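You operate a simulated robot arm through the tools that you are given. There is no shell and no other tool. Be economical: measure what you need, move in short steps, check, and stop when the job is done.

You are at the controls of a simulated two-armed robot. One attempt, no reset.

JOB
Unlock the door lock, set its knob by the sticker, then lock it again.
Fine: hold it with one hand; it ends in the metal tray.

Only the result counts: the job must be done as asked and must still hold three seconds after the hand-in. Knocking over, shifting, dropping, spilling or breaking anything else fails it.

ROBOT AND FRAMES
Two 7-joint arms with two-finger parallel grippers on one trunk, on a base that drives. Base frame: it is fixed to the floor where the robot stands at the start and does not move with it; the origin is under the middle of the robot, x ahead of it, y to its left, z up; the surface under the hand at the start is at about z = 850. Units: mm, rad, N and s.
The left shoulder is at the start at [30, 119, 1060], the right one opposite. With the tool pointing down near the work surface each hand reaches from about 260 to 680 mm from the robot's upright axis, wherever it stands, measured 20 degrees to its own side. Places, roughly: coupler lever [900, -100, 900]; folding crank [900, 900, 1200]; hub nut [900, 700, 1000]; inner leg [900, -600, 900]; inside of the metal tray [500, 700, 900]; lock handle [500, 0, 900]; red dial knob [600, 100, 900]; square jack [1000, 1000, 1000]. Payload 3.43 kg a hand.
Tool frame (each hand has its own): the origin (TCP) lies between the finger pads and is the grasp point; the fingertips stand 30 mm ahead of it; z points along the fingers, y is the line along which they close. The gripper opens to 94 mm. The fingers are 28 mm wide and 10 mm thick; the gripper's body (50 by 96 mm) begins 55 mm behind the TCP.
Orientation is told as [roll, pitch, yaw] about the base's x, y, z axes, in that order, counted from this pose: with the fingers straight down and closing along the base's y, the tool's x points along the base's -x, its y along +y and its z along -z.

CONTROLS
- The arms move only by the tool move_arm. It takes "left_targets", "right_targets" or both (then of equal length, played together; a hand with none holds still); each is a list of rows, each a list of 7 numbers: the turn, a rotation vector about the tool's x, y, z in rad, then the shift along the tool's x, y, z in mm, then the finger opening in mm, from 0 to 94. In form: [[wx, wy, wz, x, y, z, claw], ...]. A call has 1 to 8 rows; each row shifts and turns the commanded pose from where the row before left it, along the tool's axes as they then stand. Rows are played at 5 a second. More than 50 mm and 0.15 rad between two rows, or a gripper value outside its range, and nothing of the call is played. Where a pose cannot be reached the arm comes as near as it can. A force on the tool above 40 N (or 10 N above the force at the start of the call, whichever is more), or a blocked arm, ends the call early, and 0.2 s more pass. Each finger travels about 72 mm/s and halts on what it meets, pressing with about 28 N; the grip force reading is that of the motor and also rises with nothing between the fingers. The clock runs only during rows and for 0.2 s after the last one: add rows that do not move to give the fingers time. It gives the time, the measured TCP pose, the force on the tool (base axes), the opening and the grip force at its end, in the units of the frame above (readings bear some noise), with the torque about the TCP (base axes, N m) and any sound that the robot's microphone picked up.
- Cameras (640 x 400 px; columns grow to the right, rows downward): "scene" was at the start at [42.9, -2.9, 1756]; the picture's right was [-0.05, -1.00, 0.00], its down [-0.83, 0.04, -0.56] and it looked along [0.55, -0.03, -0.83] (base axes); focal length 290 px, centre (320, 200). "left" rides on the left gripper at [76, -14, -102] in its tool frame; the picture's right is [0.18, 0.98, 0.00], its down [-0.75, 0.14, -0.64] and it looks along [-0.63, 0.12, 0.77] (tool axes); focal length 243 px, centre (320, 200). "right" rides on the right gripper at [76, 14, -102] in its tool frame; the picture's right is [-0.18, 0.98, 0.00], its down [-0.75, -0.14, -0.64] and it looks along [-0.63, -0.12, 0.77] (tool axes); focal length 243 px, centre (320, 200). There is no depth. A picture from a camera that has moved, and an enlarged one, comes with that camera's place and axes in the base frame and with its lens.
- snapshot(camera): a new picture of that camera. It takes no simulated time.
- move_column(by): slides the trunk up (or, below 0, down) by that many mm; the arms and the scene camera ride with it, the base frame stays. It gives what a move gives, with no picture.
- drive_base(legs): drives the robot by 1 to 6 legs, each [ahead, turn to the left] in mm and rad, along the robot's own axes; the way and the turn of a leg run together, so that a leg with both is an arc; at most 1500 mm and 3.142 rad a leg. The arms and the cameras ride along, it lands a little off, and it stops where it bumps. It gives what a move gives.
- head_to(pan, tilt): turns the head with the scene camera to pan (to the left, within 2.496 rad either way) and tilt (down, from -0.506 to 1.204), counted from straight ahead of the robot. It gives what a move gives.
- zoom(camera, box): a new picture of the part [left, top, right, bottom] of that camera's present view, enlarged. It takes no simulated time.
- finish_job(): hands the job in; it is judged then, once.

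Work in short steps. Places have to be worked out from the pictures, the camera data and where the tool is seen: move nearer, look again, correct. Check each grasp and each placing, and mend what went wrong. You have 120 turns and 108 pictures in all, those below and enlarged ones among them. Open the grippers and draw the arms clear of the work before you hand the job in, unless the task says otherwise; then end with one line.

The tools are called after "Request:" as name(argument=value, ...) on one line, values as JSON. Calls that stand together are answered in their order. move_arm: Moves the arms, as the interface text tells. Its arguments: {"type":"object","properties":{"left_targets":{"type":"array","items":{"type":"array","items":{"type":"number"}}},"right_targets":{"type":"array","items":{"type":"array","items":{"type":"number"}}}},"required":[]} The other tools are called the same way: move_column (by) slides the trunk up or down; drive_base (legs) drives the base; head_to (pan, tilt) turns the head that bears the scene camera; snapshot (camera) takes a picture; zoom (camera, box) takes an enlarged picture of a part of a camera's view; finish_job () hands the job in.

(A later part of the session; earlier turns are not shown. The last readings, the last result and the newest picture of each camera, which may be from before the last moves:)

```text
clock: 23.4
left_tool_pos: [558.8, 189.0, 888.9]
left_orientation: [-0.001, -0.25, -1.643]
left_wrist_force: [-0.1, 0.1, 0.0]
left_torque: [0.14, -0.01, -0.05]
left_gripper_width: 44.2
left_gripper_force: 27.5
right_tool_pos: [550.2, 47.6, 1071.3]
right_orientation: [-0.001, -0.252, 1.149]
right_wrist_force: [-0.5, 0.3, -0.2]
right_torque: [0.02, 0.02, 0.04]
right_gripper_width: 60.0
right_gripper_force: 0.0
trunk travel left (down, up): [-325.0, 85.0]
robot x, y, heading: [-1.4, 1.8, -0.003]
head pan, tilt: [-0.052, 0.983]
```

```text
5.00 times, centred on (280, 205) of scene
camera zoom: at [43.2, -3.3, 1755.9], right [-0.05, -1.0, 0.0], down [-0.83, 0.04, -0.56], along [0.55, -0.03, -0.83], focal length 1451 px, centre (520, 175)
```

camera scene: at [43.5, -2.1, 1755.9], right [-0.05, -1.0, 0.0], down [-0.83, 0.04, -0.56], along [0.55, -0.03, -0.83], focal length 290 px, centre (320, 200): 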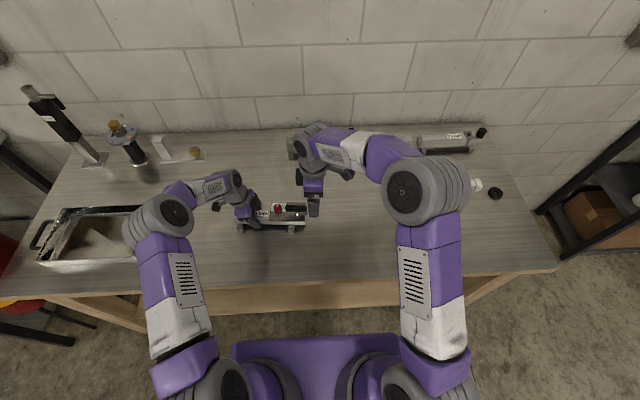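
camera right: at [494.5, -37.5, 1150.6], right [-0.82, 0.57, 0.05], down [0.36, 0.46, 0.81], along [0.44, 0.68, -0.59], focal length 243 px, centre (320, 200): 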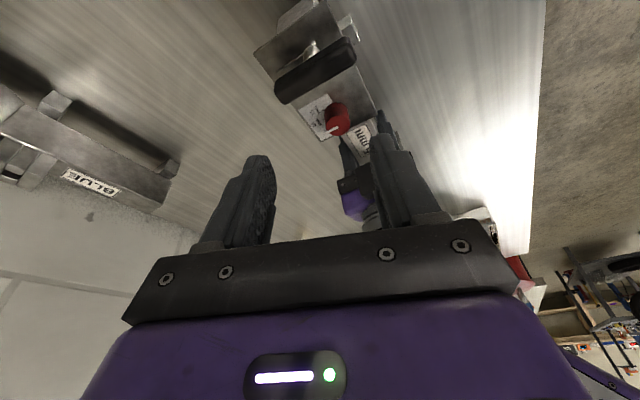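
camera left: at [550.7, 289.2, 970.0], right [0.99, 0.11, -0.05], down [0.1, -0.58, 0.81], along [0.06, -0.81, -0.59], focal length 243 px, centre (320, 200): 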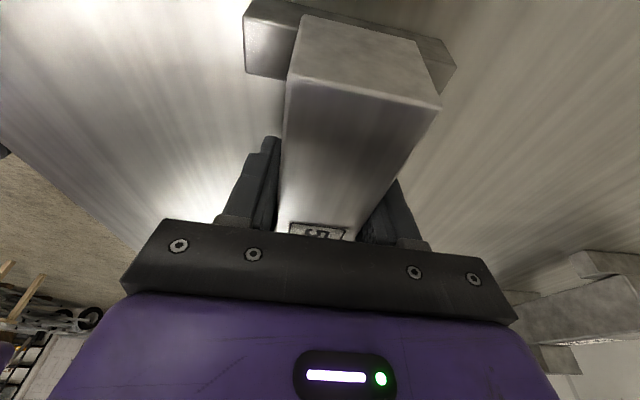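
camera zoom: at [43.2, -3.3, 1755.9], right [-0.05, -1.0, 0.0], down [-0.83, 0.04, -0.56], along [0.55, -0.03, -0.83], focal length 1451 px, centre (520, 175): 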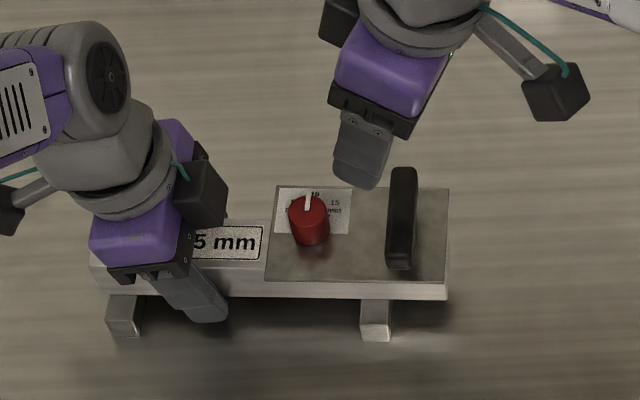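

I zoom on the dial from this hand to read angles and locate the knob.

Request:
zoom(camera="right", box=[285, 80, 385, 145])

Request:
zoom(camera="scene", box=[265, 195, 315, 230])

```text
6.15 times, centred on (335, 112) of right
camera zoom: at [494.5, -37.5, 1150.6], right [-0.82, 0.57, 0.05], down [0.36, 0.46, 0.81], along [0.44, 0.68, -0.59], focal length 1493 px, centre (228, 738)
```

zoom: 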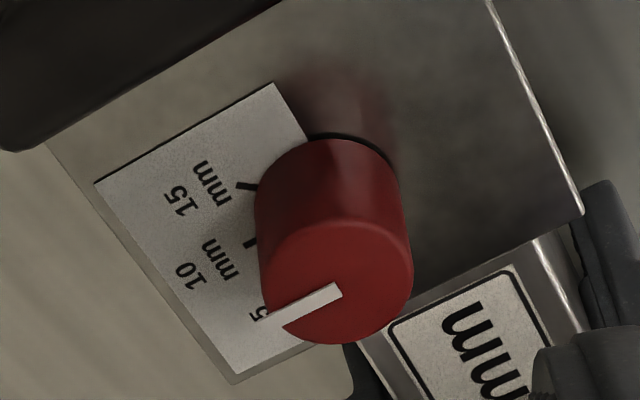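

```text
11.43 times, centred on (290, 212) of scene
camera zoom: at [43.2, -3.3, 1755.9], right [-0.05, -1.0, 0.0], down [-0.83, 0.04, -0.56], along [0.55, -0.03, -0.83], focal length 3316 px, centre (663, 57)
```

zoom: 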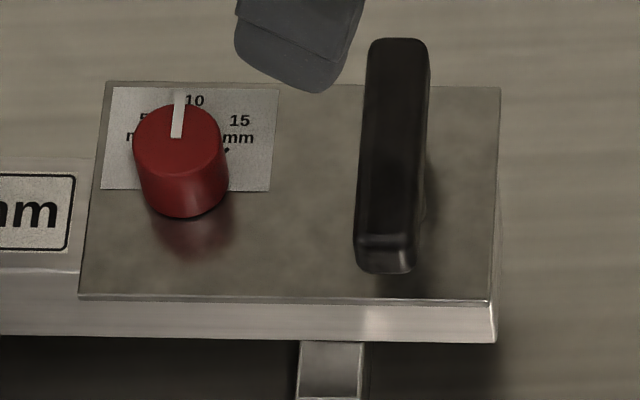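

Ticks are at ±45° from "10", with the pointer at 10 now; the knob axis is near (563, 111). I move the leaning right hand to 50 mm short of the grasp.

Request:
move_arm(right_targets=[[0, 0, 0, -12.2, 7.1, 43, 60], [0, 0, 0, -12.2, 7.1, 43, 60], [0, 0, 0, 0, 0, 0, 60]])

Request:
snapshot(camera="right")

Request:
zoom(camera="scene", box=[225, 165, 335, 245])

```text
clock: 24.2
left_tool_pos: [559.1, 189.2, 891.3]
left_orientation: [0.0, -0.249, -1.642]
left_wrist_force: [0.2, 0.7, 0.5]
left_torque: [0.06, 0.08, 0.01]
left_gripper_width: 44.3
left_gripper_force: 28.0
right_tool_pos: [553.0, 94.5, 994.4]
right_orientation: [0.0, -0.25, 1.151]
right_wrist_force: [-0.4, -1.2, 0.4]
right_torque: [-0.01, 0.03, -0.01]
right_gripper_width: 60.1
right_gripper_force: 0.0
trunk travel left (down, up): [-325.0, 85.0]
robot x, y, heading: [0.9, -0.7, 0.001]
head pan, tilt: [-0.052, 0.983]
```

```text
69 pictures are left
camera right: at [497.6, 9.0, 1074.6], right [-0.82, 0.56, 0.05], down [0.36, 0.46, 0.81], along [0.44, 0.68, -0.59], focal length 243 px, centre (320, 200)
```

right: 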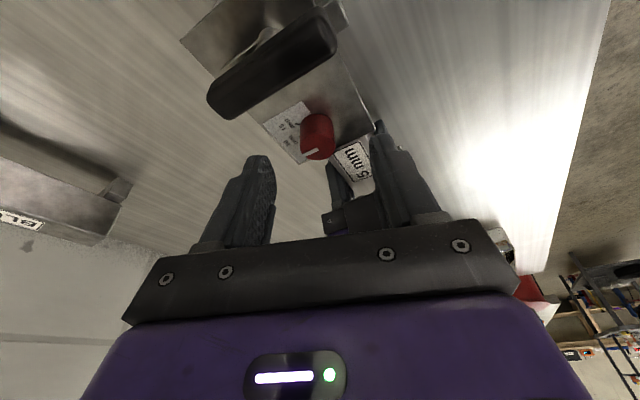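

```text
5.00 times, centred on (280, 205) of scene
camera zoom: at [43.2, -3.0, 1756.0], right [-0.05, -1.0, 0.0], down [-0.83, 0.04, -0.56], along [0.55, -0.03, -0.83], focal length 1451 px, centre (520, 175)
```

zoom: 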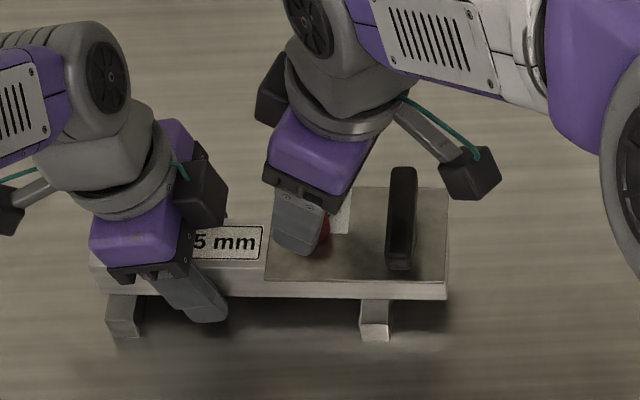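

Clear on both sides. I descend 50 mm along the fingers with a small correction and check before closing.

Request:
move_arm(right_targets=[[0, 0, 0, -0.5, -2, 25, 60], [0, 0, 0, 0, 0, 24, 60], [0, 0, 0, 0, 0, 0, 60]])

Request:
snapshot(camera="right")

Request:
zoom(camera="scene", box=[225, 165, 335, 245])

```text
clock: 25.0
left_tool_pos: [558.5, 189.5, 890.7]
left_orientation: [0.003, -0.248, -1.638]
left_wrist_force: [0.4, -0.4, 6.0]
left_torque: [-0.1, 0.52, -0.05]
left_gripper_width: 44.5
left_gripper_force: 27.8
right_tool_pos: [561.6, 105.6, 951.3]
right_orientation: [-0.003, -0.257, 1.149]
right_wrist_force: [-1.6, 0.3, 4.3]
right_torque: [0.02, 0.22, 0.01]
right_gripper_width: 60.6
right_gripper_force: 0.5
trunk travel left (down, up): [-325.0, 85.0]
robot x, y, heading: [-3.2, -1.7, -0.002]
head pan, tilt: [-0.052, 0.983]
stopped in row 3 (right hand): the force on the tool passed its limit at 43 N (the readings are from after the stop); the commanded pose is now the measured one
```

```text
67 pictures are left
camera right: at [506.4, 20.1, 1030.5], right [-0.82, 0.56, 0.04], down [0.36, 0.46, 0.81], along [0.44, 0.69, -0.58], focal length 243 px, centre (320, 200)
```

right: 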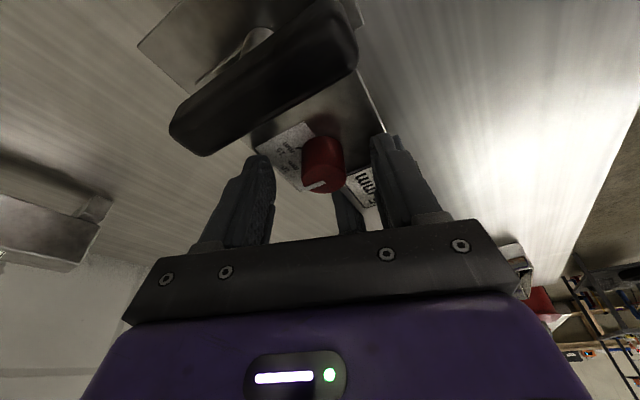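

```text
5.00 times, centred on (280, 205) of scene
camera zoom: at [41.3, -3.4, 1756.0], right [-0.05, -1.0, 0.0], down [-0.83, 0.04, -0.56], along [0.56, -0.03, -0.83], focal length 1451 px, centre (520, 175)
```

zoom: 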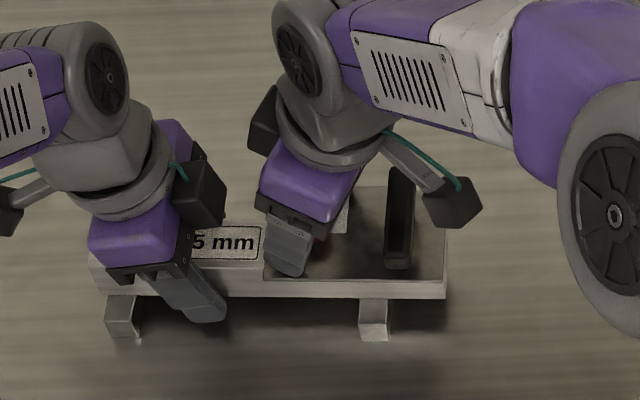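

The fingertips touched the plate (plate top ≈918). I back up 3 mm and close on the knob, which is centred between the fingers.

Request:
move_arm(right_targets=[[0, 0, 0, 0, 0, -3, 60], [0, 0, 0, 0, 0, 0, 40], [0, 0, 0, 0, 0, 0, 30], [0, 0, 0, 0, 0, 0, 18], [0, 0, 0, 0, 0, 0, 18]])

Request:
snapshot(camera="right")

```text
clock: 26.2
left_tool_pos: [560.1, 189.7, 890.4]
left_orientation: [0.003, -0.248, -1.638]
left_wrist_force: [4.2, -2.7, 5.8]
left_torque: [-0.04, 0.44, 0.45]
left_gripper_width: 44.1
left_gripper_force: 28.8
right_tool_pos: [560.9, 104.7, 952.8]
right_orientation: [-0.003, -0.256, 1.15]
right_wrist_force: [-9.6, 1.7, 4.4]
right_torque: [0.1, 0.56, 0.07]
right_gripper_width: 25.2
right_gripper_force: 27.9
trunk travel left (down, up): [-325.0, 85.0]
robot x, y, heading: [2.2, -0.4, -0.001]
head pan, tilt: [-0.052, 0.983]
```

```text
65 pictures are left
camera right: at [505.4, 20.1, 1032.2], right [-0.82, 0.56, 0.04], down [0.36, 0.46, 0.81], along [0.44, 0.69, -0.58], focal length 243 px, centre (320, 200)
```

right: 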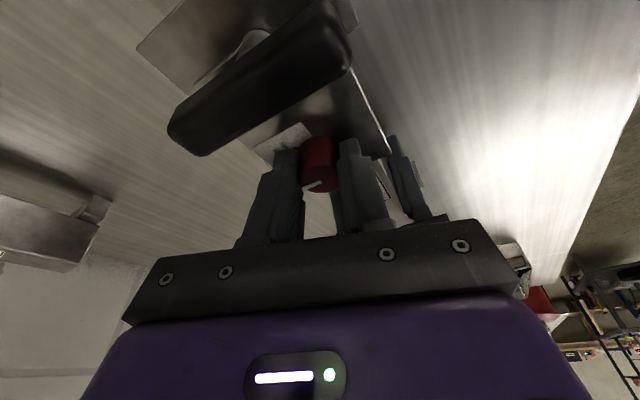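

Knob held (25 mm). I turn it counter-clockwise about the vertical axis, 0.3 rad first.

Request:
move_arm(right_targets=[[0, 0, 0, 0, 1, 0, 14], [-0.0254, 0, -0.0967, 0, -0.6, 0, 14], [-0.0254, 0, -0.0967, 0, -0.6, 0, 14], [-0.0254, 0, -0.0967, 0, -0.6, 0, 14]])

Request:
zoom(camera="right", box=[240, 100, 400, 220])

```text
clock: 27.2
left_tool_pos: [559.7, 190.1, 890.4]
left_orientation: [0.003, -0.248, -1.639]
left_wrist_force: [1.6, -5.7, 13.3]
left_torque: [0.22, 0.09, 0.31]
left_gripper_width: 44.1
left_gripper_force: 28.5
right_tool_pos: [562.2, 105.5, 954.0]
right_orientation: [-0.007, -0.255, 1.453]
right_wrist_force: [-2.3, 7.8, 0.1]
right_torque: [0.77, 0.2, 0.03]
right_gripper_width: 24.6
right_gripper_force: 27.8
trunk travel left (down, up): [-325.0, 85.0]
robot x, y, heading: [2.3, -1.9, 0.004]
head pan, tilt: [-0.052, 0.983]
```

```text
3.33 times, centred on (320, 160) of right
camera zoom: at [534.8, 7.3, 1032.2], right [-0.95, 0.29, 0.04], down [0.2, 0.55, 0.81], along [0.22, 0.78, -0.58], focal length 809 px, centre (320, 333)
```

zoom: 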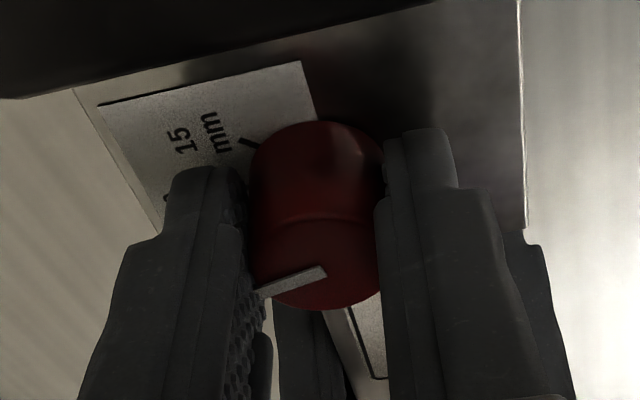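

The knob follows. I turn a further 0.3 rad.

Request:
move_arm(right_targets=[[-0.0254, 0, -0.0967, -0.7, -0.6, 0, 14], [-0.0254, 0, -0.0967, -0.5, -0.6, 0, 14], [-0.0254, 0, -0.0967, 0, -0.6, 0, 14]])

Request:
move_arm(right_targets=[[-0.0254, 0, -0.0967, 0, -0.6, 0, 14], [-0.0216, 0, -0.0822, 0, -0.5, 0, 14]])

Request:
zoom(camera="right", box=[240, 100, 400, 220])

Request:
zoom(camera="scene", box=[225, 165, 335, 245])

```text
clock: 28.0
left_tool_pos: [559.9, 190.7, 889.7]
left_orientation: [0.001, -0.246, -1.641]
left_wrist_force: [-0.7, -4.9, 19.3]
left_torque: [-0.18, 0.16, 0.06]
left_gripper_width: 44.5
left_gripper_force: 28.4
right_tool_pos: [564.4, 106.2, 952.8]
right_orientation: [-0.004, -0.254, 1.752]
right_wrist_force: [-0.6, 5.6, -8.1]
right_torque: [0.47, 0.21, 0.0]
right_gripper_width: 24.8
right_gripper_force: 27.7
trunk travel left (down, up): [-325.0, 85.0]
robot x, y, heading: [-1.5, 1.5, 0.001]
head pan, tilt: [-0.052, 0.983]
```

```text
clock: 28.6
left_tool_pos: [558.6, 189.6, 888.6]
left_orientation: [0.001, -0.248, -1.641]
left_wrist_force: [-2.3, -6.9, 22.6]
left_torque: [0.17, 0.17, 0.04]
left_gripper_width: 44.2
left_gripper_force: 27.7
right_tool_pos: [565.9, 104.9, 954.4]
right_orientation: [-0.002, -0.253, 1.937]
right_wrist_force: [1.3, 8.4, -9.4]
right_torque: [0.03, 0.06, -0.03]
right_gripper_width: 24.9
right_gripper_force: 27.7
trunk travel left (down, up): [-325.0, 85.0]
robot x, y, heading: [-0.6, -3.4, -0.0]
head pan, tilt: [-0.052, 0.983]
```

```text
3.33 times, centred on (320, 160) of right
camera zoom: at [586.1, 6.7, 1032.8], right [-0.98, -0.19, 0.04], down [-0.07, 0.58, 0.81], along [-0.18, 0.79, -0.58], focal length 809 px, centre (320, 333)
```

zoom: 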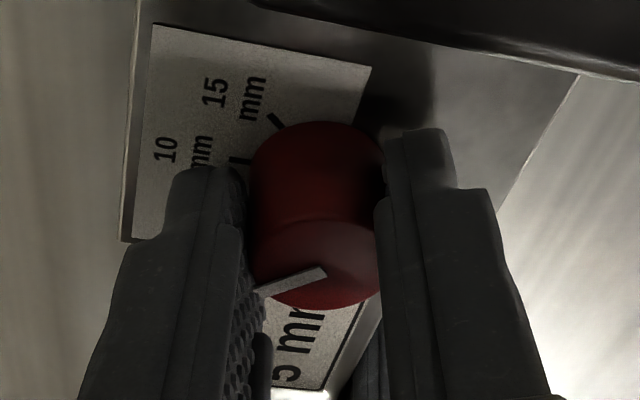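

```text
5.00 times, centred on (280, 205) of scene
camera zoom: at [41.9, -3.3, 1756.0], right [-0.05, -1.0, 0.0], down [-0.83, 0.04, -0.56], along [0.56, -0.03, -0.83], focal length 1451 px, centre (520, 175)
```

zoom: 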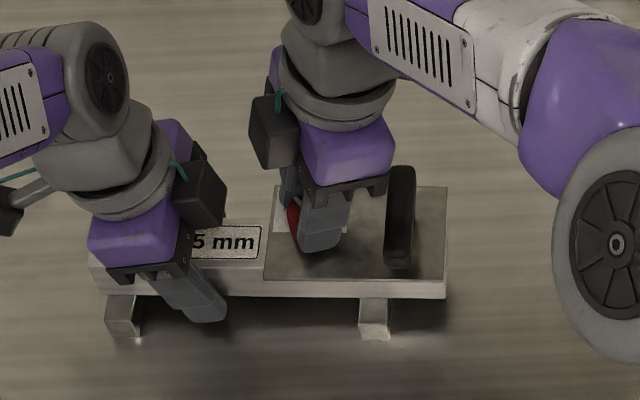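

Turned 0.79 rad. I release the knob and back away along the fingers to inspect the dial.

Request:
move_arm(right_targets=[[0, 0, 0, 0, 0, 0, 35], [0, 0, 0, 0, 0, 0, 46], [0, 0, 0, 0, 0, -40, 46], [0, 0, 0, 0, 0, -40, 46], [0, 0, 0, 15, 0, -30, 46]])

Request:
zoom(camera="scene", box=[265, 195, 315, 230])

Request:
snapshot(camera="right")

```text
clock: 29.8
left_tool_pos: [559.7, 189.3, 890.0]
left_orientation: [0.002, -0.246, -1.638]
left_wrist_force: [2.9, -4.6, 13.4]
left_torque: [0.78, 0.03, 0.13]
left_gripper_width: 44.4
left_gripper_force: 27.8
right_tool_pos: [579.2, 65.9, 1056.6]
right_orientation: [-0.004, -0.253, 1.935]
right_wrist_force: [0.4, -0.1, 0.6]
right_torque: [0.0, 0.03, 0.01]
right_gripper_width: 45.9
right_gripper_force: 0.0
trunk travel left (down, up): [-325.0, 85.0]
robot x, y, heading: [-0.2, 0.3, 0.0]
head pan, tilt: [-0.052, 0.983]
```

```text
11.43 times, centred on (290, 212) of scene
camera zoom: at [41.8, -4.4, 1756.0], right [-0.05, -1.0, 0.0], down [-0.83, 0.04, -0.56], along [0.56, -0.03, -0.83], focal length 3316 px, centre (663, 57)
```

zoom: 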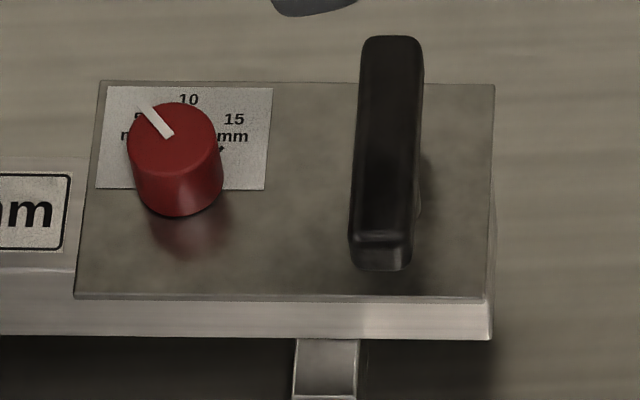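

```text
60 pictures are left
camera right: at [599.5, -32.7, 1135.8], right [-0.98, -0.18, 0.04], down [-0.07, 0.58, 0.81], along [-0.17, 0.79, -0.58], focal length 243 px, centre (320, 200)
```

right: 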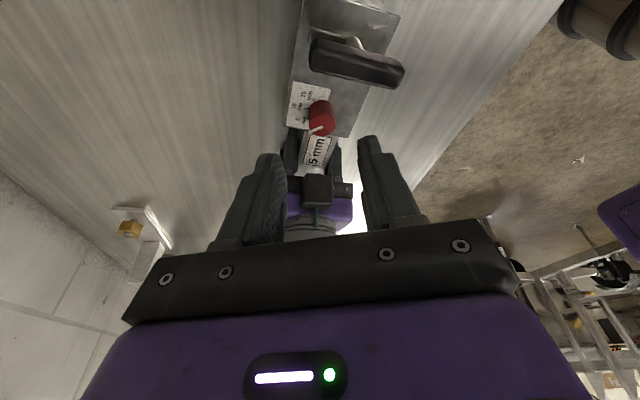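

I zoom in with the right camera to compare the pointer with the 5 mm tick.

Request:
zoom(camera="right", box=[280, 75, 350, 140])

```text
6.15 times, centred on (315, 108) of right
camera zoom: at [599.5, -32.7, 1135.8], right [-0.98, -0.18, 0.04], down [-0.07, 0.58, 0.81], along [-0.17, 0.79, -0.58], focal length 1493 px, centre (351, 769)
```

zoom: 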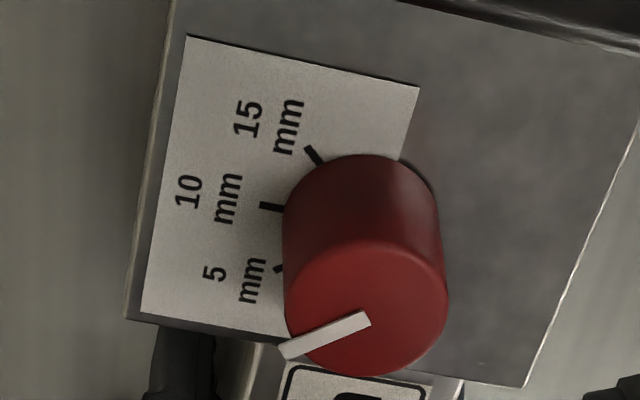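

The pointer seems to be around 40°, ticks around 45°, with parallax uncertainty. I'll look straight down: first rotate the right hand to yaw≈π, then lean it so its camera is above the knob.

Request:
move_arm(right_targets=[[-0.0364, 0, -0.141, 0, 0, -4, 46], [-0.0364, 0, -0.141, 0, 0, -4, 46], [-0.0364, 0, -0.141, 0, 0, 0, 46], [-0.0364, 0, -0.141, 0, 0, 0, 46], [-0.0364, 0, -0.141, 0, 0, 0, 46], [-0.0364, 0, -0.141, 0, 0, 0, 46], [-0.0364, 0, -0.141, 0, 0, 0, 46], [-0.0364, 0, -0.141, 0, 0, 0, 46]])

Request:
move_arm(right_targets=[[0, 0.125, 0, 0, 0, 0, 46], [0, 0.125, 0, 0, 0, 0, 46], [0, 0.125, 0, 0, 0, 0, 46], [0, 0.125, 0, 0, 0, 0, 46]])

```text
clock: 31.6
left_tool_pos: [558.2, 190.9, 890.3]
left_orientation: [0.001, -0.248, -1.638]
left_wrist_force: [2.4, -1.4, 10.5]
left_torque: [0.23, 0.15, 0.13]
left_gripper_width: 44.5
left_gripper_force: 27.6
right_tool_pos: [556.2, 58.0, 1061.6]
right_orientation: [-0.002, -0.249, 3.102]
right_wrist_force: [-0.8, -0.4, 0.4]
right_torque: [0.01, -0.02, -0.02]
right_gripper_width: 46.1
right_gripper_force: 0.1
right hand out of reach, approached as far as the arm can: row 4, 5, 6, 7
trunk travel left (down, up): [-325.0, 85.0]
robot x, y, heading: [-0.5, 0.0, -0.002]
head pan, tilt: [-0.052, 0.983]
```

```text
clock: 32.6
left_tool_pos: [559.6, 190.6, 888.7]
left_orientation: [0.002, -0.249, -1.639]
left_wrist_force: [-0.2, -1.1, 10.6]
left_torque: [0.19, -0.16, 0.24]
left_gripper_width: 44.4
left_gripper_force: 27.6
right_tool_pos: [557.7, 57.9, 1062.8]
right_orientation: [-0.002, 0.251, 3.099]
right_wrist_force: [0.1, 0.2, 0.0]
right_torque: [0.0, 0.03, 0.04]
right_gripper_width: 46.5
right_gripper_force: 0.0
trunk travel left (down, up): [-325.0, 85.0]
robot x, y, heading: [-0.0, -1.1, 0.002]
head pan, tilt: [-0.052, 0.983]
```

I shift the right hand so its camera stands over the knob, in small rows.

Request:
move_arm(right_targets=[[0, 0, 0, -19.5, -20, 10, 46], [0, 0, 0, -19.5, -20, 10, 46], [0, 0, 0, -19.5, -20, 5, 46]])

Request:
snapshot(camera="right")

Request:
snapshot(camera="scene")

```text
clock: 33.4
left_tool_pos: [559.1, 189.2, 890.0]
left_orientation: [0.003, -0.248, -1.64]
left_wrist_force: [-1.8, 0.0, 8.7]
left_torque: [-0.18, -0.1, 0.04]
left_gripper_width: 44.4
left_gripper_force: 28.2
right_tool_pos: [507.9, 119.4, 1023.1]
right_orientation: [-0.001, 0.251, 3.1]
right_wrist_force: [0.1, 0.3, 0.6]
right_torque: [-0.02, 0.02, -0.01]
right_gripper_width: 46.1
right_gripper_force: 0.0
trunk travel left (down, up): [-325.0, 85.0]
robot x, y, heading: [-0.1, 1.0, -0.0]
head pan, tilt: [-0.052, 0.983]
```

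```text
58 pictures are left
camera right: at [554.0, 102.2, 1140.6], right [-0.22, -0.97, -0.05], down [-0.88, 0.18, 0.44], along [-0.42, 0.14, -0.9], focal length 243 px, centre (320, 200)
```

right: 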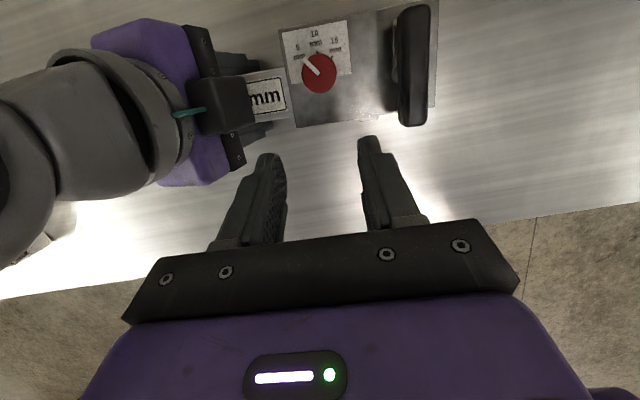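

```text
57 pictures are left
camera scene: at [41.6, -3.4, 1756.0], right [-0.05, -1.0, 0.0], down [-0.83, 0.04, -0.56], along [0.56, -0.03, -0.83], focal length 290 px, centre (320, 200)
```

scene: 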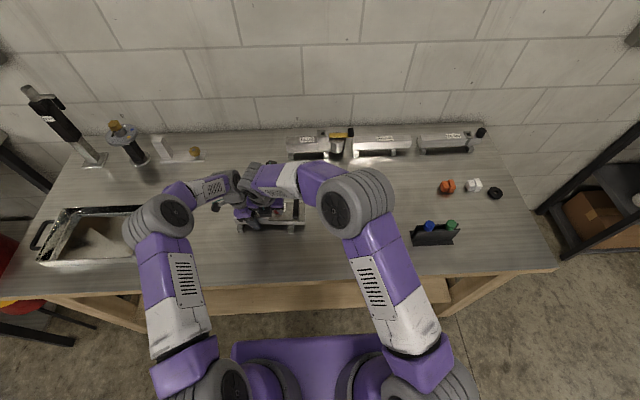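

An almost vertical view of the dial. I zoom in on it.

Request:
zoom(camera="right", box=[275, 15, 365, 105])

```text
4.44 times, centred on (320, 60) of right
camera zoom: at [554.0, 102.2, 1140.6], right [-0.22, -0.97, -0.05], down [-0.88, 0.18, 0.44], along [-0.42, 0.14, -0.9], focal length 1078 px, centre (320, 822)
```

zoom: 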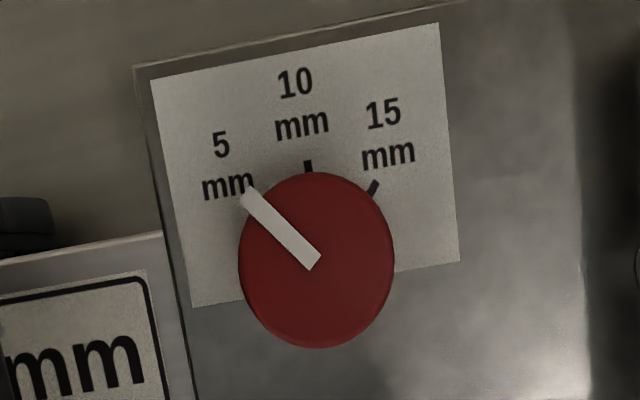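

Seen from above the pointer stands at 39° relative to the plate versus the 45° tick, so it needs about 0.10 rad more. I retrace to the knob-grasp attitude.

Request:
move_arm(right_targets=[[0, 0, 0, 19.5, 20, -10, 46], [0, 0, 0, 19.5, 20, -10, 46], [0, 0, 0, 19.5, 20, -5, 46], [0, -0.125, 0, 0, 0, 0, 46], [0, -0.125, 0, 0, 0, 0, 46], [0, -0.125, 0, 0, 0, 0, 46], [0, -0.125, 0, 0, 0, 0, 46]])

Request:
move_arm(right_targets=[[0.0364, 0, 0.141, 0, 0, 0, 46], [0.0364, 0, 0.141, 0, 0, 0, 46], [0.0364, 0, 0.141, 0, 0, 0, 46], [0.0364, 0, 0.141, 0, 0, 0, 46], [0.0364, 0, 0.141, 0, 0, 0, 46], [0.0364, 0, 0.141, 0, 0, 0, 46], [0.0364, 0, 0.141, 0, 0, 0, 46], [0.0364, 0, 0.141, 0, 0, 0, 46]])

```text
clock: 35.0
left_tool_pos: [558.6, 190.8, 889.7]
left_orientation: [0.002, -0.25, -1.638]
left_wrist_force: [0.5, 0.7, 4.5]
left_torque: [-0.84, 0.44, 0.03]
left_gripper_width: 44.4
left_gripper_force: 27.5
right_tool_pos: [556.7, 58.6, 1063.7]
right_orientation: [-0.002, -0.253, 3.102]
right_wrist_force: [0.1, 0.5, 0.3]
right_torque: [0.01, -0.01, -0.01]
right_gripper_width: 46.0
right_gripper_force: 0.0
trunk travel left (down, up): [-325.0, 85.0]
robot x, y, heading: [1.4, 5.0, -0.002]
head pan, tilt: [-0.052, 0.983]
```

```text
clock: 36.8
left_tool_pos: [559.5, 190.5, 888.9]
left_orientation: [0.002, -0.248, -1.638]
left_wrist_force: [0.3, 0.1, 5.4]
left_torque: [0.11, 0.09, 0.18]
left_gripper_width: 44.3
left_gripper_force: 28.1
right_tool_pos: [557.7, 58.0, 1063.3]
right_orientation: [-0.003, -0.255, 1.932]
right_wrist_force: [0.5, -0.4, -0.5]
right_torque: [-0.01, -0.01, 0.02]
right_gripper_width: 46.1
right_gripper_force: 0.1
trunk travel left (down, up): [-325.0, 85.0]
robot x, y, heading: [-1.7, -1.6, -0.001]
head pan, tilt: [-0.052, 0.983]
```

I line up above the knob and descend to the previous grip height (TCP z≈955).

Request:
move_arm(right_targets=[[0.02, 0, 0.0775, 0, 0, 0, 50], [0, 0, 0, -7.6, -9.2, 33, 50], [0, 0, 0, -7.6, -9.2, 33, 50], [0, 0, 0, 0, 0, 24, 50]])

Request:
snapshot(camera="right")

```text
clock: 37.8
left_tool_pos: [558.5, 191.1, 890.2]
left_orientation: [0.002, -0.249, -1.639]
left_wrist_force: [-1.6, 0.5, 5.8]
left_torque: [0.1, 0.13, 0.05]
left_gripper_width: 44.5
left_gripper_force: 28.1
right_tool_pos: [563.3, 99.6, 979.2]
right_orientation: [-0.004, -0.255, 1.854]
right_wrist_force: [0.9, 0.1, -0.5]
right_torque: [-0.05, 0.0, -0.01]
right_gripper_width: 50.1
right_gripper_force: 0.1
trunk travel left (down, up): [-325.0, 85.0]
robot x, y, heading: [-0.8, -3.0, 0.001]
head pan, tilt: [-0.052, 0.983]
```

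```text
55 pictures are left
camera right: at [576.4, -0.1, 1059.3], right [-0.99, -0.1, 0.04], down [-0.03, 0.58, 0.81], along [-0.11, 0.81, -0.58], focal length 243 px, centre (320, 200)
```

right: 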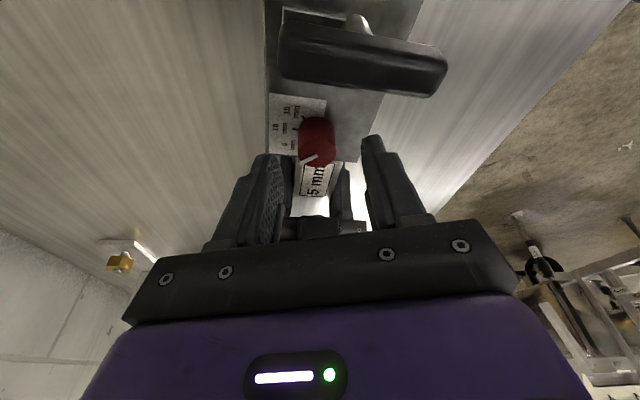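

Knob is centred between fingers. I descend 24 mm more and close.

Request:
move_arm(right_targets=[[0, 0, 0, 0, -0.5, 24, 50], [0, 0, 0, 0, 0, 0, 40], [0, 0, 0, 0, 0, 0, 28], [0, 0, 0, 0, 0, 0, 14], [0, 0, 0, 0, 0, 0, 14]])

Request:
zoom(camera="right", box=[240, 100, 400, 220])

```text
clock: 39.0
left_tool_pos: [559.9, 189.9, 889.8]
left_orientation: [0.0, -0.247, -1.642]
left_wrist_force: [-8.8, -0.3, 10.5]
left_torque: [0.42, -0.02, -0.56]
left_gripper_width: 44.6
left_gripper_force: 28.1
right_tool_pos: [564.6, 105.7, 957.7]
right_orientation: [-0.007, -0.254, 1.855]
right_wrist_force: [8.7, 3.1, -0.5]
right_torque: [0.03, -0.27, -0.04]
right_gripper_width: 25.0
right_gripper_force: 28.0
trunk travel left (down, up): [-325.0, 85.0]
robot x, y, heading: [-1.6, -0.8, 0.001]
head pan, tilt: [-0.052, 0.983]
```

```text
3.33 times, centred on (320, 160) of right
camera zoom: at [576.0, 5.1, 1036.5], right [-0.99, -0.1, 0.04], down [-0.03, 0.58, 0.81], along [-0.11, 0.81, -0.58], focal length 809 px, centre (320, 333)
```

zoom: 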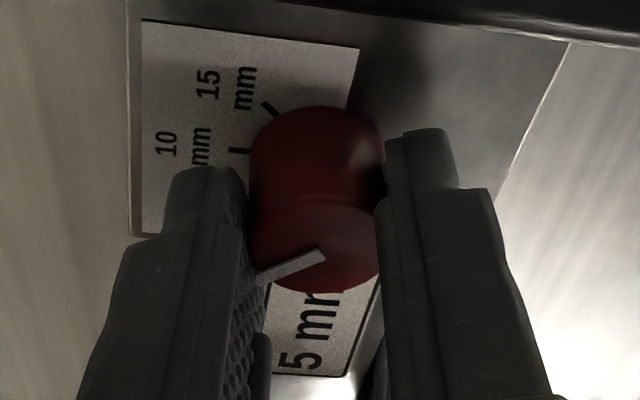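

Turn 0.11 rad counter-clockwise, then release and retreat.

Request:
move_arm(right_targets=[[0, 0, 0, 0, -0.7, 0, 14], [-0.014, 0, -0.053, 0, -0.3, 0, 14], [-0.014, 0, -0.053, 0, -0.3, 0, 14], [0, 0, 0, 0, 0, 0, 14], [0, 0, 0, 0, 0, 0, 35], [0, 0, 0, 0, 0, 0, 46], [0, 0, 0, 0, 0, -40, 46], [0, 0, 0, 0, 0, -40, 46]])

Request:
move_arm(right_targets=[[0, 0, 0, 15, 0, -30, 46]])

Request:
snapshot(camera="right")

```text
clock: 40.8
left_tool_pos: [560.0, 191.6, 888.6]
left_orientation: [0.002, -0.247, -1.638]
left_wrist_force: [-2.6, 0.0, 1.7]
left_torque: [-0.54, 0.11, -0.11]
left_gripper_width: 44.4
left_gripper_force: 28.1
right_tool_pos: [572.2, 87.0, 1033.3]
right_orientation: [-0.001, -0.254, 1.964]
right_wrist_force: [0.1, -0.4, -0.2]
right_torque: [0.02, -0.02, -0.01]
right_gripper_width: 45.9
right_gripper_force: 0.2
trunk travel left (down, up): [-325.0, 85.0]
robot x, y, heading: [1.1, 1.0, 0.009]
head pan, tilt: [-0.052, 0.983]
```

```text
clock: 41.2
left_tool_pos: [558.7, 191.1, 889.5]
left_orientation: [0.003, -0.248, -1.64]
left_wrist_force: [-0.9, -0.8, 1.1]
left_torque: [-0.45, 0.1, -0.11]
left_gripper_width: 44.2
left_gripper_force: 28.1
right_tool_pos: [578.9, 68.2, 1059.1]
right_orientation: [-0.004, -0.255, 1.964]
right_wrist_force: [-0.3, -0.6, -0.5]
right_torque: [-0.01, 0.02, -0.01]
right_gripper_width: 46.1
right_gripper_force: 0.0
trunk travel left (down, up): [-325.0, 85.0]
robot x, y, heading: [1.2, 1.5, -0.001]
head pan, tilt: [-0.052, 0.983]
```

```text
53 pictures are left
camera right: at [602.4, -31.0, 1138.9], right [-0.98, -0.21, 0.04], down [-0.09, 0.58, 0.81], along [-0.2, 0.79, -0.58], focal length 243 px, centre (320, 200)
```

right: 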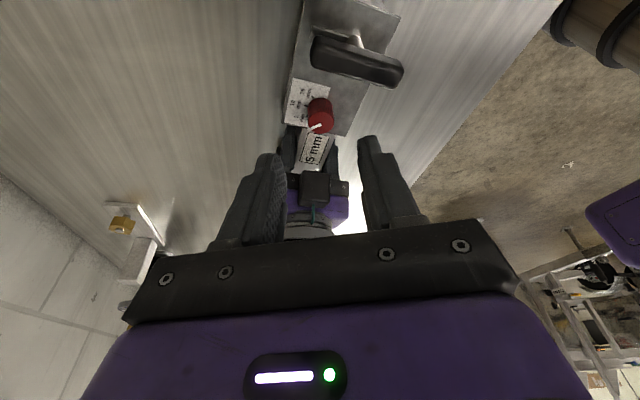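

I go back to the overhead viewing pose to verify (it is on the way to the handle anyway).

Request:
move_arm(right_targets=[[-0.0357, 0, -0.1382, 0, 0, -4, 46], [-0.0357, 0, -0.1382, 0, 0, 0, 46], [-0.0357, 0, -0.1382, 0, 0, 0, 46], [-0.0357, 0, -0.1382, 0, 0, 0, 46], [-0.0357, 0, -0.1382, 0, 0, 0, 46], [-0.0357, 0, -0.1382, 0, 0, 0, 46], [-0.0357, 0, -0.1382, 0, 0, 0, 46], [-0.0357, 0, -0.1382, 0, 0, 0, 46]])

Request:
move_arm(right_targets=[[0, 0.125, 0, 0, 0, 0, 46], [0, 0.125, 0, 0, 0, 0, 46], [0, 0.125, 0, 0, 0, 0, 46], [0, 0.125, 0, 0, 0, 0, 46], [0, 0, 0, -19.5, -20, 10, 46], [0, 0, 0, -19.5, -20, 10, 46], [0, 0, 0, -19.5, -20, 5, 46]])

Request:
zoom(camera="right", box=[275, 15, 365, 105])

```text
clock: 43.0
left_tool_pos: [558.8, 189.2, 889.7]
left_orientation: [0.003, -0.247, -1.638]
left_wrist_force: [-1.6, -0.2, 2.8]
left_torque: [0.49, 0.02, 0.18]
left_gripper_width: 44.2
left_gripper_force: 27.9
right_tool_pos: [554.7, 58.4, 1061.9]
right_orientation: [-0.003, -0.251, 3.106]
right_wrist_force: [-0.2, -0.6, -0.4]
right_torque: [0.02, 0.0, 0.04]
right_gripper_width: 45.9
right_gripper_force: 0.1
right hand out of reach, approached as far as the arm can: row 4, 5, 6, 7, 8
trunk travel left (down, up): [-325.0, 85.0]
robot x, y, heading: [0.3, -3.9, -0.001]
head pan, tilt: [-0.052, 0.983]
```

```text
clock: 44.6
left_tool_pos: [558.3, 190.1, 889.1]
left_orientation: [0.003, -0.248, -1.639]
left_wrist_force: [-1.5, 2.1, 3.0]
left_torque: [-0.4, 0.07, -0.09]
left_gripper_width: 44.2
left_gripper_force: 28.5
right_tool_pos: [505.6, 120.7, 1022.9]
right_orientation: [-0.002, 0.25, 3.106]
right_wrist_force: [-0.3, -0.6, 0.2]
right_torque: [-0.04, 0.02, 0.0]
right_gripper_width: 45.9
right_gripper_force: 0.1
trunk travel left (down, up): [-325.0, 85.0]
robot x, y, heading: [-3.0, -3.3, -0.001]
head pan, tilt: [-0.052, 0.983]
```

```text
4.44 times, centred on (320, 60) of right
camera zoom: at [552.5, 103.8, 1140.7], right [-0.21, -0.98, -0.05], down [-0.88, 0.17, 0.44], along [-0.42, 0.13, -0.9], focal length 1078 px, centre (320, 822)
```

zoom: 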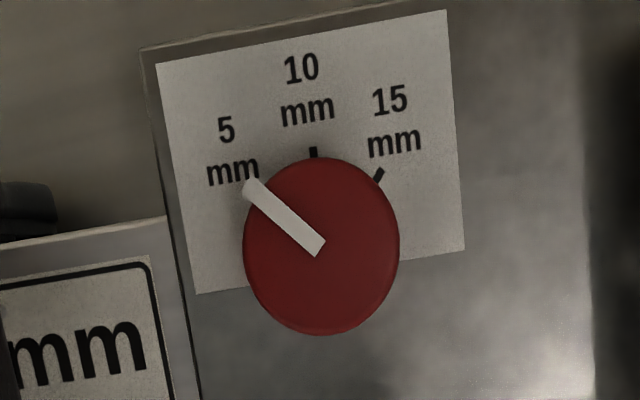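

Pointer is now at ≈45° relative to the plate, on the 5 mm tick. Next I return upright above the handle to lock it again.

Request:
move_arm(right_targets=[[0, 0, 0, 19.5, 20, -10, 46], [0, 0, 0, 19.5, 20, -10, 46], [0, 0, 0, 19.5, 20, -5, 46], [0, -0.125, 0, 0, 0, 0, 46], [0, -0.125, 0, 0, 0, 0, 46], [0, 0, 0, -5, 11, 35, 42]])

Request:
snapshot(camera="right")

Request:
zoom(camera="scene", box=[225, 165, 335, 245])

```text
clock: 46.0
left_tool_pos: [559.8, 191.6, 889.6]
left_orientation: [0.002, -0.249, -1.639]
left_wrist_force: [-0.9, 0.9, 3.1]
left_torque: [0.09, 0.26, -0.14]
left_gripper_width: 44.3
left_gripper_force: 28.5
right_tool_pos: [548.7, 47.1, 1025.7]
right_orientation: [-0.002, -0.004, 3.107]
right_wrist_force: [0.1, 0.0, -0.7]
right_torque: [0.03, 0.01, -0.02]
right_gripper_width: 42.2
right_gripper_force: 0.1
trunk travel left (down, up): [-325.0, 85.0]
robot x, y, heading: [-0.3, 2.0, -0.002]
head pan, tilt: [-0.052, 0.983]
```

```text
51 pictures are left
camera right: at [623.2, 30.1, 1127.1], right [-0.22, -0.98, 0.0], down [-0.75, 0.17, 0.64], along [-0.63, 0.14, -0.76], focal length 243 px, centre (320, 200)
```

right: 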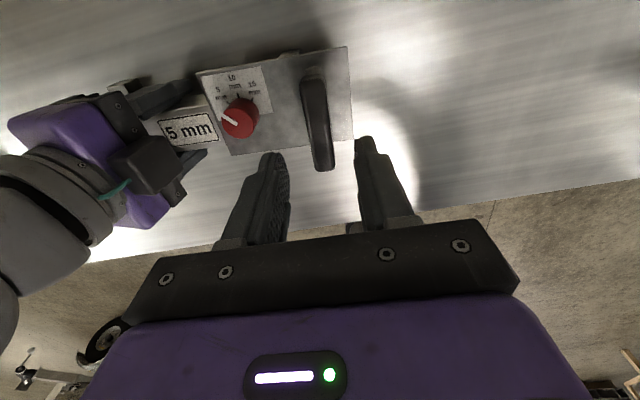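

```text
5.00 times, centred on (280, 205) of scene
camera zoom: at [42.5, -3.1, 1756.0], right [-0.05, -1.0, 0.0], down [-0.83, 0.04, -0.56], along [0.55, -0.03, -0.83], focal length 1451 px, centre (520, 175)
```

zoom: 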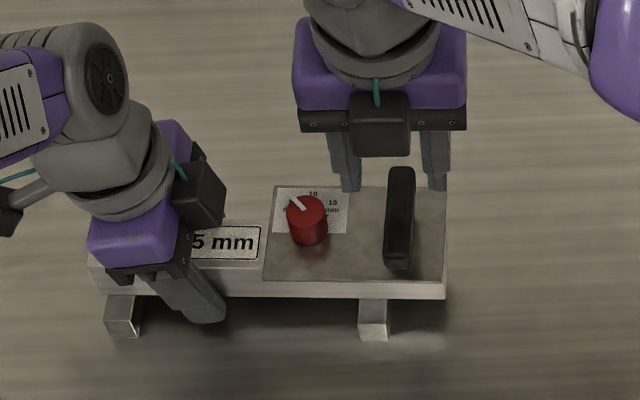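

Handle centre confirmed at (550, 47.7). I descend and grip it.

Request:
move_arm(right_targets=[[0, 0, 0, 0.5, 0, 37, 42], [0, 0, 0, 0, 0, 36, 42], [0, 0, 0, 0, 0, 0, 30], [0, 0, 0, 0, 0, 0, 12], [0, 0, 0, 0, 0, 0, 12]])

```text
clock: 47.2
left_tool_pos: [559.4, 190.3, 889.1]
left_orientation: [0.0, -0.248, -1.639]
left_wrist_force: [-3.8, 0.4, 3.7]
left_torque: [0.21, -0.15, 0.24]
left_gripper_width: 44.4
left_gripper_force: 27.9
right_tool_pos: [549.5, 49.1, 953.4]
right_orientation: [-0.002, -0.002, 3.104]
right_wrist_force: [1.8, -0.2, 0.3]
right_torque: [-0.01, 0.0, -0.58]
right_gripper_width: 22.4
right_gripper_force: 28.3
trunk travel left (down, up): [-325.0, 85.0]
robot x, y, heading: [2.2, -0.1, 0.003]
head pan, tilt: [-0.052, 0.983]
```

Gripped. I turn it clockwise back toward the locked stop.

Request:
move_arm(right_targets=[[0, 0, 0.1, 0, 0, 0, 12], [0, 0, 0.1, 0, 0, 0, 12], [0, 0, 0.1, 0, 0, 0, 12], [0, 0, 0.1, 0, 0, 0, 12]])

Request:
move_arm(right_targets=[[0, 0, 0.1, 0, 0, 0, 12], [0, 0, 0.1, 0, 0, 0, 12], [0, 0, 0.1, 0, 0, 0, 12], [0, 0, 0.1, 0, 0, 0, 12]])

Request:
move_arm(right_targets=[[0, 0, 0.1, 0, 0, 0, 12], [0, 0, 0.1, 0, 0, 0, 12], [0, 0, 0.1, 0, 0, 0, 12], [0, 0, 0.1, 0, 0, 0, 12]])

```text
clock: 48.2
left_tool_pos: [559.2, 190.8, 888.7]
left_orientation: [0.0, -0.246, -1.639]
left_wrist_force: [2.0, 0.4, 0.1]
left_torque: [-0.13, 0.11, 0.15]
left_gripper_width: 44.2
left_gripper_force: 28.1
right_tool_pos: [549.8, 48.0, 953.6]
right_orientation: [-0.002, -0.002, 2.702]
right_wrist_force: [-2.8, -0.4, 4.5]
right_torque: [0.1, 0.35, 0.01]
right_gripper_width: 22.2
right_gripper_force: 27.9
trunk travel left (down, up): [-325.0, 85.0]
robot x, y, heading: [2.1, -2.3, -0.001]
head pan, tilt: [-0.052, 0.983]
```

```text
clock: 49.2
left_tool_pos: [558.5, 190.7, 888.5]
left_orientation: [0.001, -0.249, -1.639]
left_wrist_force: [2.4, -1.4, -0.7]
left_torque: [0.45, -0.06, 0.37]
left_gripper_width: 44.2
left_gripper_force: 28.1
right_tool_pos: [549.9, 47.7, 953.2]
right_orientation: [-0.002, -0.001, 2.304]
right_wrist_force: [-2.7, 2.5, 4.9]
right_torque: [-0.01, -0.03, 0.01]
right_gripper_width: 22.5
right_gripper_force: 28.0
trunk travel left (down, up): [-325.0, 85.0]
robot x, y, heading: [-0.2, -0.5, -0.005]
head pan, tilt: [-0.052, 0.983]
```

```text
clock: 50.2
left_tool_pos: [559.8, 190.5, 888.9]
left_orientation: [0.002, -0.248, -1.641]
left_wrist_force: [-0.5, -2.4, 2.0]
left_torque: [-0.08, 0.0, -0.17]
left_gripper_width: 44.3
left_gripper_force: 28.2
right_tool_pos: [548.5, 47.4, 953.4]
right_orientation: [0.0, -0.002, 1.903]
right_wrist_force: [0.8, 3.9, 0.0]
right_torque: [0.07, 0.01, 0.02]
right_gripper_width: 22.2
right_gripper_force: 27.8
trunk travel left (down, up): [-325.0, 85.0]
robot x, y, heading: [-2.5, 1.6, -0.001]
head pan, tilt: [-0.052, 0.983]
```

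Smooth. I turn the last ≈0.43 rad until the stop is felt.

Request:
move_arm(right_targets=[[0, 0, 0.1, 0, 0, 0, 12], [0, 0, 0.1, 0, 0, 0, 12], [0, 0, 0.1, 0, 0, 0, 12], [0, 0, 0.1, 0, 0, 0, 12], [0, 0, 0.06, 0, 0, 0, 12]])

Request:
zoom(camera="scene", box=[225, 165, 335, 245])

```text
clock: 51.4
left_tool_pos: [560.0, 190.4, 888.1]
left_orientation: [0.002, -0.249, -1.64]
left_wrist_force: [2.5, -2.0, 0.5]
left_torque: [0.01, 0.34, -0.6]
left_gripper_width: 44.3
left_gripper_force: 28.1
right_tool_pos: [549.8, 47.5, 953.9]
right_orientation: [0.001, 0.001, 1.448]
right_wrist_force: [0.6, 2.4, 2.8]
right_torque: [-0.22, -0.01, 0.82]
right_gripper_width: 23.1
right_gripper_force: 28.2
trunk travel left (down, up): [-325.0, 85.0]
robot x, y, heading: [1.2, -1.4, 0.0]
head pan, tilt: [-0.052, 0.983]
```

```text
5.00 times, centred on (280, 205) of scene
camera zoom: at [42.8, -3.2, 1756.0], right [-0.05, -1.0, 0.0], down [-0.83, 0.04, -0.56], along [0.55, -0.03, -0.83], focal length 1451 px, centre (520, 175)
```

zoom: 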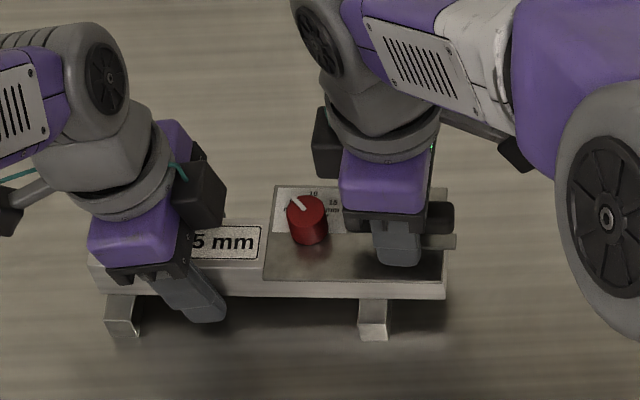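

The stop is felt (0.82 N·m) and the bolt is out again. I relax, open and raise the right hand, then move it away to the right.

Request:
move_arm(right_targets=[[0, 0, -0.05, 0, 0, 0, 12], [0, 0, 0, 0, 0, 0, 40], [0, 0, 0, 0, 0, 0, 60], [0, 0, 0, 0, 0, -40, 60], [0, 0, 0, 0, 0, -40, 60], [0, 0, 0, 20, 0, -40, 60], [0, 0, 0, 40, 0, -20, 60], [0, 0, 0, 45, 0, 0, 60]])

Request:
move_arm(right_targets=[[0, 0, 0, 40, 20, 0, 60], [0, 0, 0, 40, 20, 0, 60], [0, 0, 0, 40, 20, 0, 60]])

Request:
zoom(camera="scene", box=[225, 185, 325, 245])

Request:
zoom(camera="scene", box=[20, 180, 180, 280])

```text
clock: 53.2
left_tool_pos: [559.3, 190.4, 888.3]
left_orientation: [0.001, -0.249, -1.639]
left_wrist_force: [-0.8, 0.1, 1.6]
left_torque: [-0.49, 0.03, 0.06]
left_gripper_width: 44.3
left_gripper_force: 27.4
right_tool_pos: [542.3, -59.2, 1095.0]
right_orientation: [0.003, -0.003, 1.498]
right_wrist_force: [-0.5, -0.3, 0.2]
right_torque: [-0.02, 0.0, 0.01]
right_gripper_width: 60.2
right_gripper_force: 0.1
trunk travel left (down, up): [-325.0, 85.0]
robot x, y, heading: [0.9, -0.1, -0.002]
head pan, tilt: [-0.052, 0.983]
```

```text
clock: 54.0
left_tool_pos: [559.5, 190.4, 888.6]
left_orientation: [0.0, -0.248, -1.639]
left_wrist_force: [-1.8, 2.0, 4.4]
left_torque: [-0.78, -0.07, -0.08]
left_gripper_width: 44.3
left_gripper_force: 27.8
right_tool_pos: [472.0, -175.3, 1094.4]
right_orientation: [0.001, -0.001, 1.496]
right_wrist_force: [0.1, -0.5, 0.2]
right_torque: [-0.01, -0.02, 0.02]
right_gripper_width: 59.8
right_gripper_force: 0.0
trunk travel left (down, up): [-325.0, 85.0]
robot x, y, heading: [-3.4, -1.6, -0.0]
head pan, tilt: [-0.052, 0.983]
```

```text
6.40 times, centred on (275, 215) of scene
camera zoom: at [41.7, -4.3, 1756.0], right [-0.05, -1.0, 0.0], down [-0.83, 0.04, -0.56], along [0.56, -0.03, -0.83], focal length 1857 px, centre (608, 104)
```

zoom: 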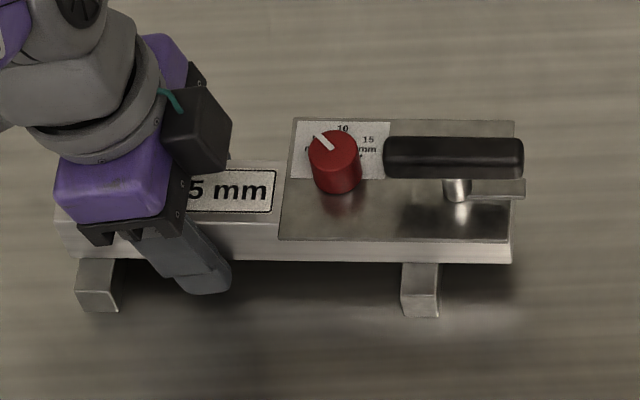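

```text
4.00 times, centred on (100, 230) of scene
camera zoom: at [41.7, -4.3, 1756.0], right [-0.05, -1.0, 0.0], down [-0.83, 0.04, -0.56], along [0.56, -0.03, -0.83], focal length 1161 px, centre (1200, 80)
```

zoom: 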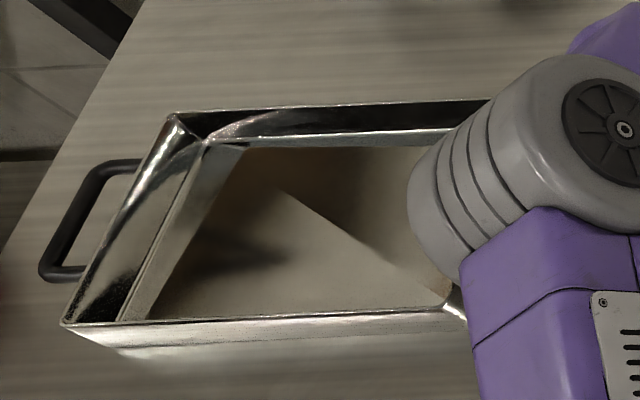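

Locked again with the dial at 5. Now I lift the lock 40 mm with the left hand and check that the grip holds it level.

Request:
move_arm(left_targets=[[0, 0, 0, -2.5, 0, -9.7, 20], [0, 0, 0, -2.5, 0, -9.7, 20], [0, 0, 0, -5, 0, -19.4, 20], [0, 0, 0, 0, 0, 0, 20]])

Request:
zoom(camera="scene", box=[215, 175, 325, 245])

Request:
snapshot(camera="right")

```text
clock: 55.0
left_tool_pos: [559.6, 191.0, 929.8]
left_orientation: [0.001, -0.245, -1.639]
left_wrist_force: [0.1, 0.0, -5.0]
left_torque: [0.4, -0.02, 0.02]
left_gripper_width: 44.3
left_gripper_force: 28.2
right_tool_pos: [473.1, -173.5, 1093.5]
right_orientation: [0.001, -0.001, 1.496]
right_wrist_force: [-0.1, 0.4, 0.0]
right_torque: [0.0, 0.02, -0.01]
right_gripper_width: 60.0
right_gripper_force: 0.1
trunk travel left (down, up): [-325.0, 85.0]
robot x, y, heading: [-5.0, 2.4, -0.0]
head pan, tilt: [-0.052, 0.983]
```

```text
5.71 times, centred on (270, 210) of scene
camera zoom: at [43.8, -2.9, 1755.9], right [-0.05, -1.0, 0.0], down [-0.83, 0.04, -0.55], along [0.55, -0.03, -0.83], focal length 1658 px, centre (606, 143)
```

zoom: 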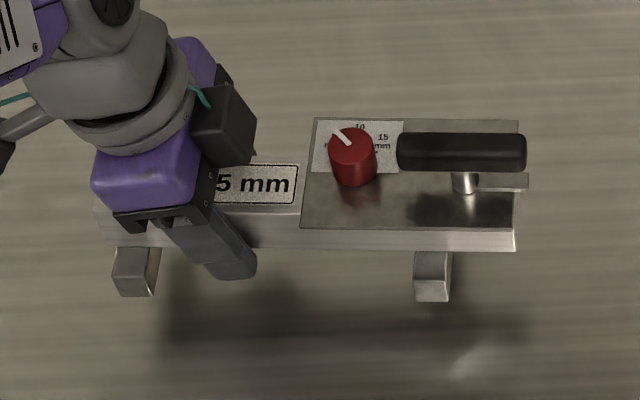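

```text
45 pictures are left
camera right: at [452.0, -249.3, 1195.4], right [-0.97, 0.26, 0.0], down [0.2, 0.74, 0.64], along [0.16, 0.62, -0.77], focal length 243 px, centre (320, 200)
```

right: 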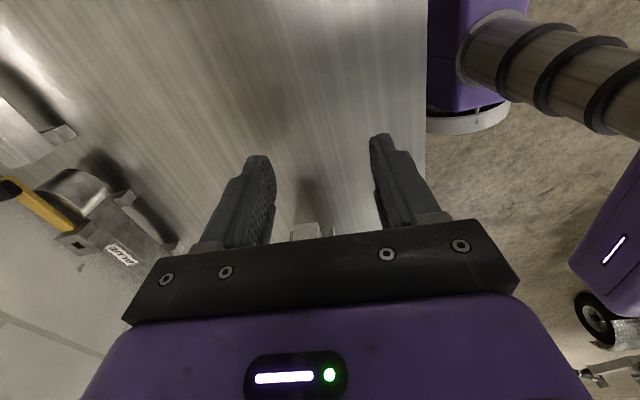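

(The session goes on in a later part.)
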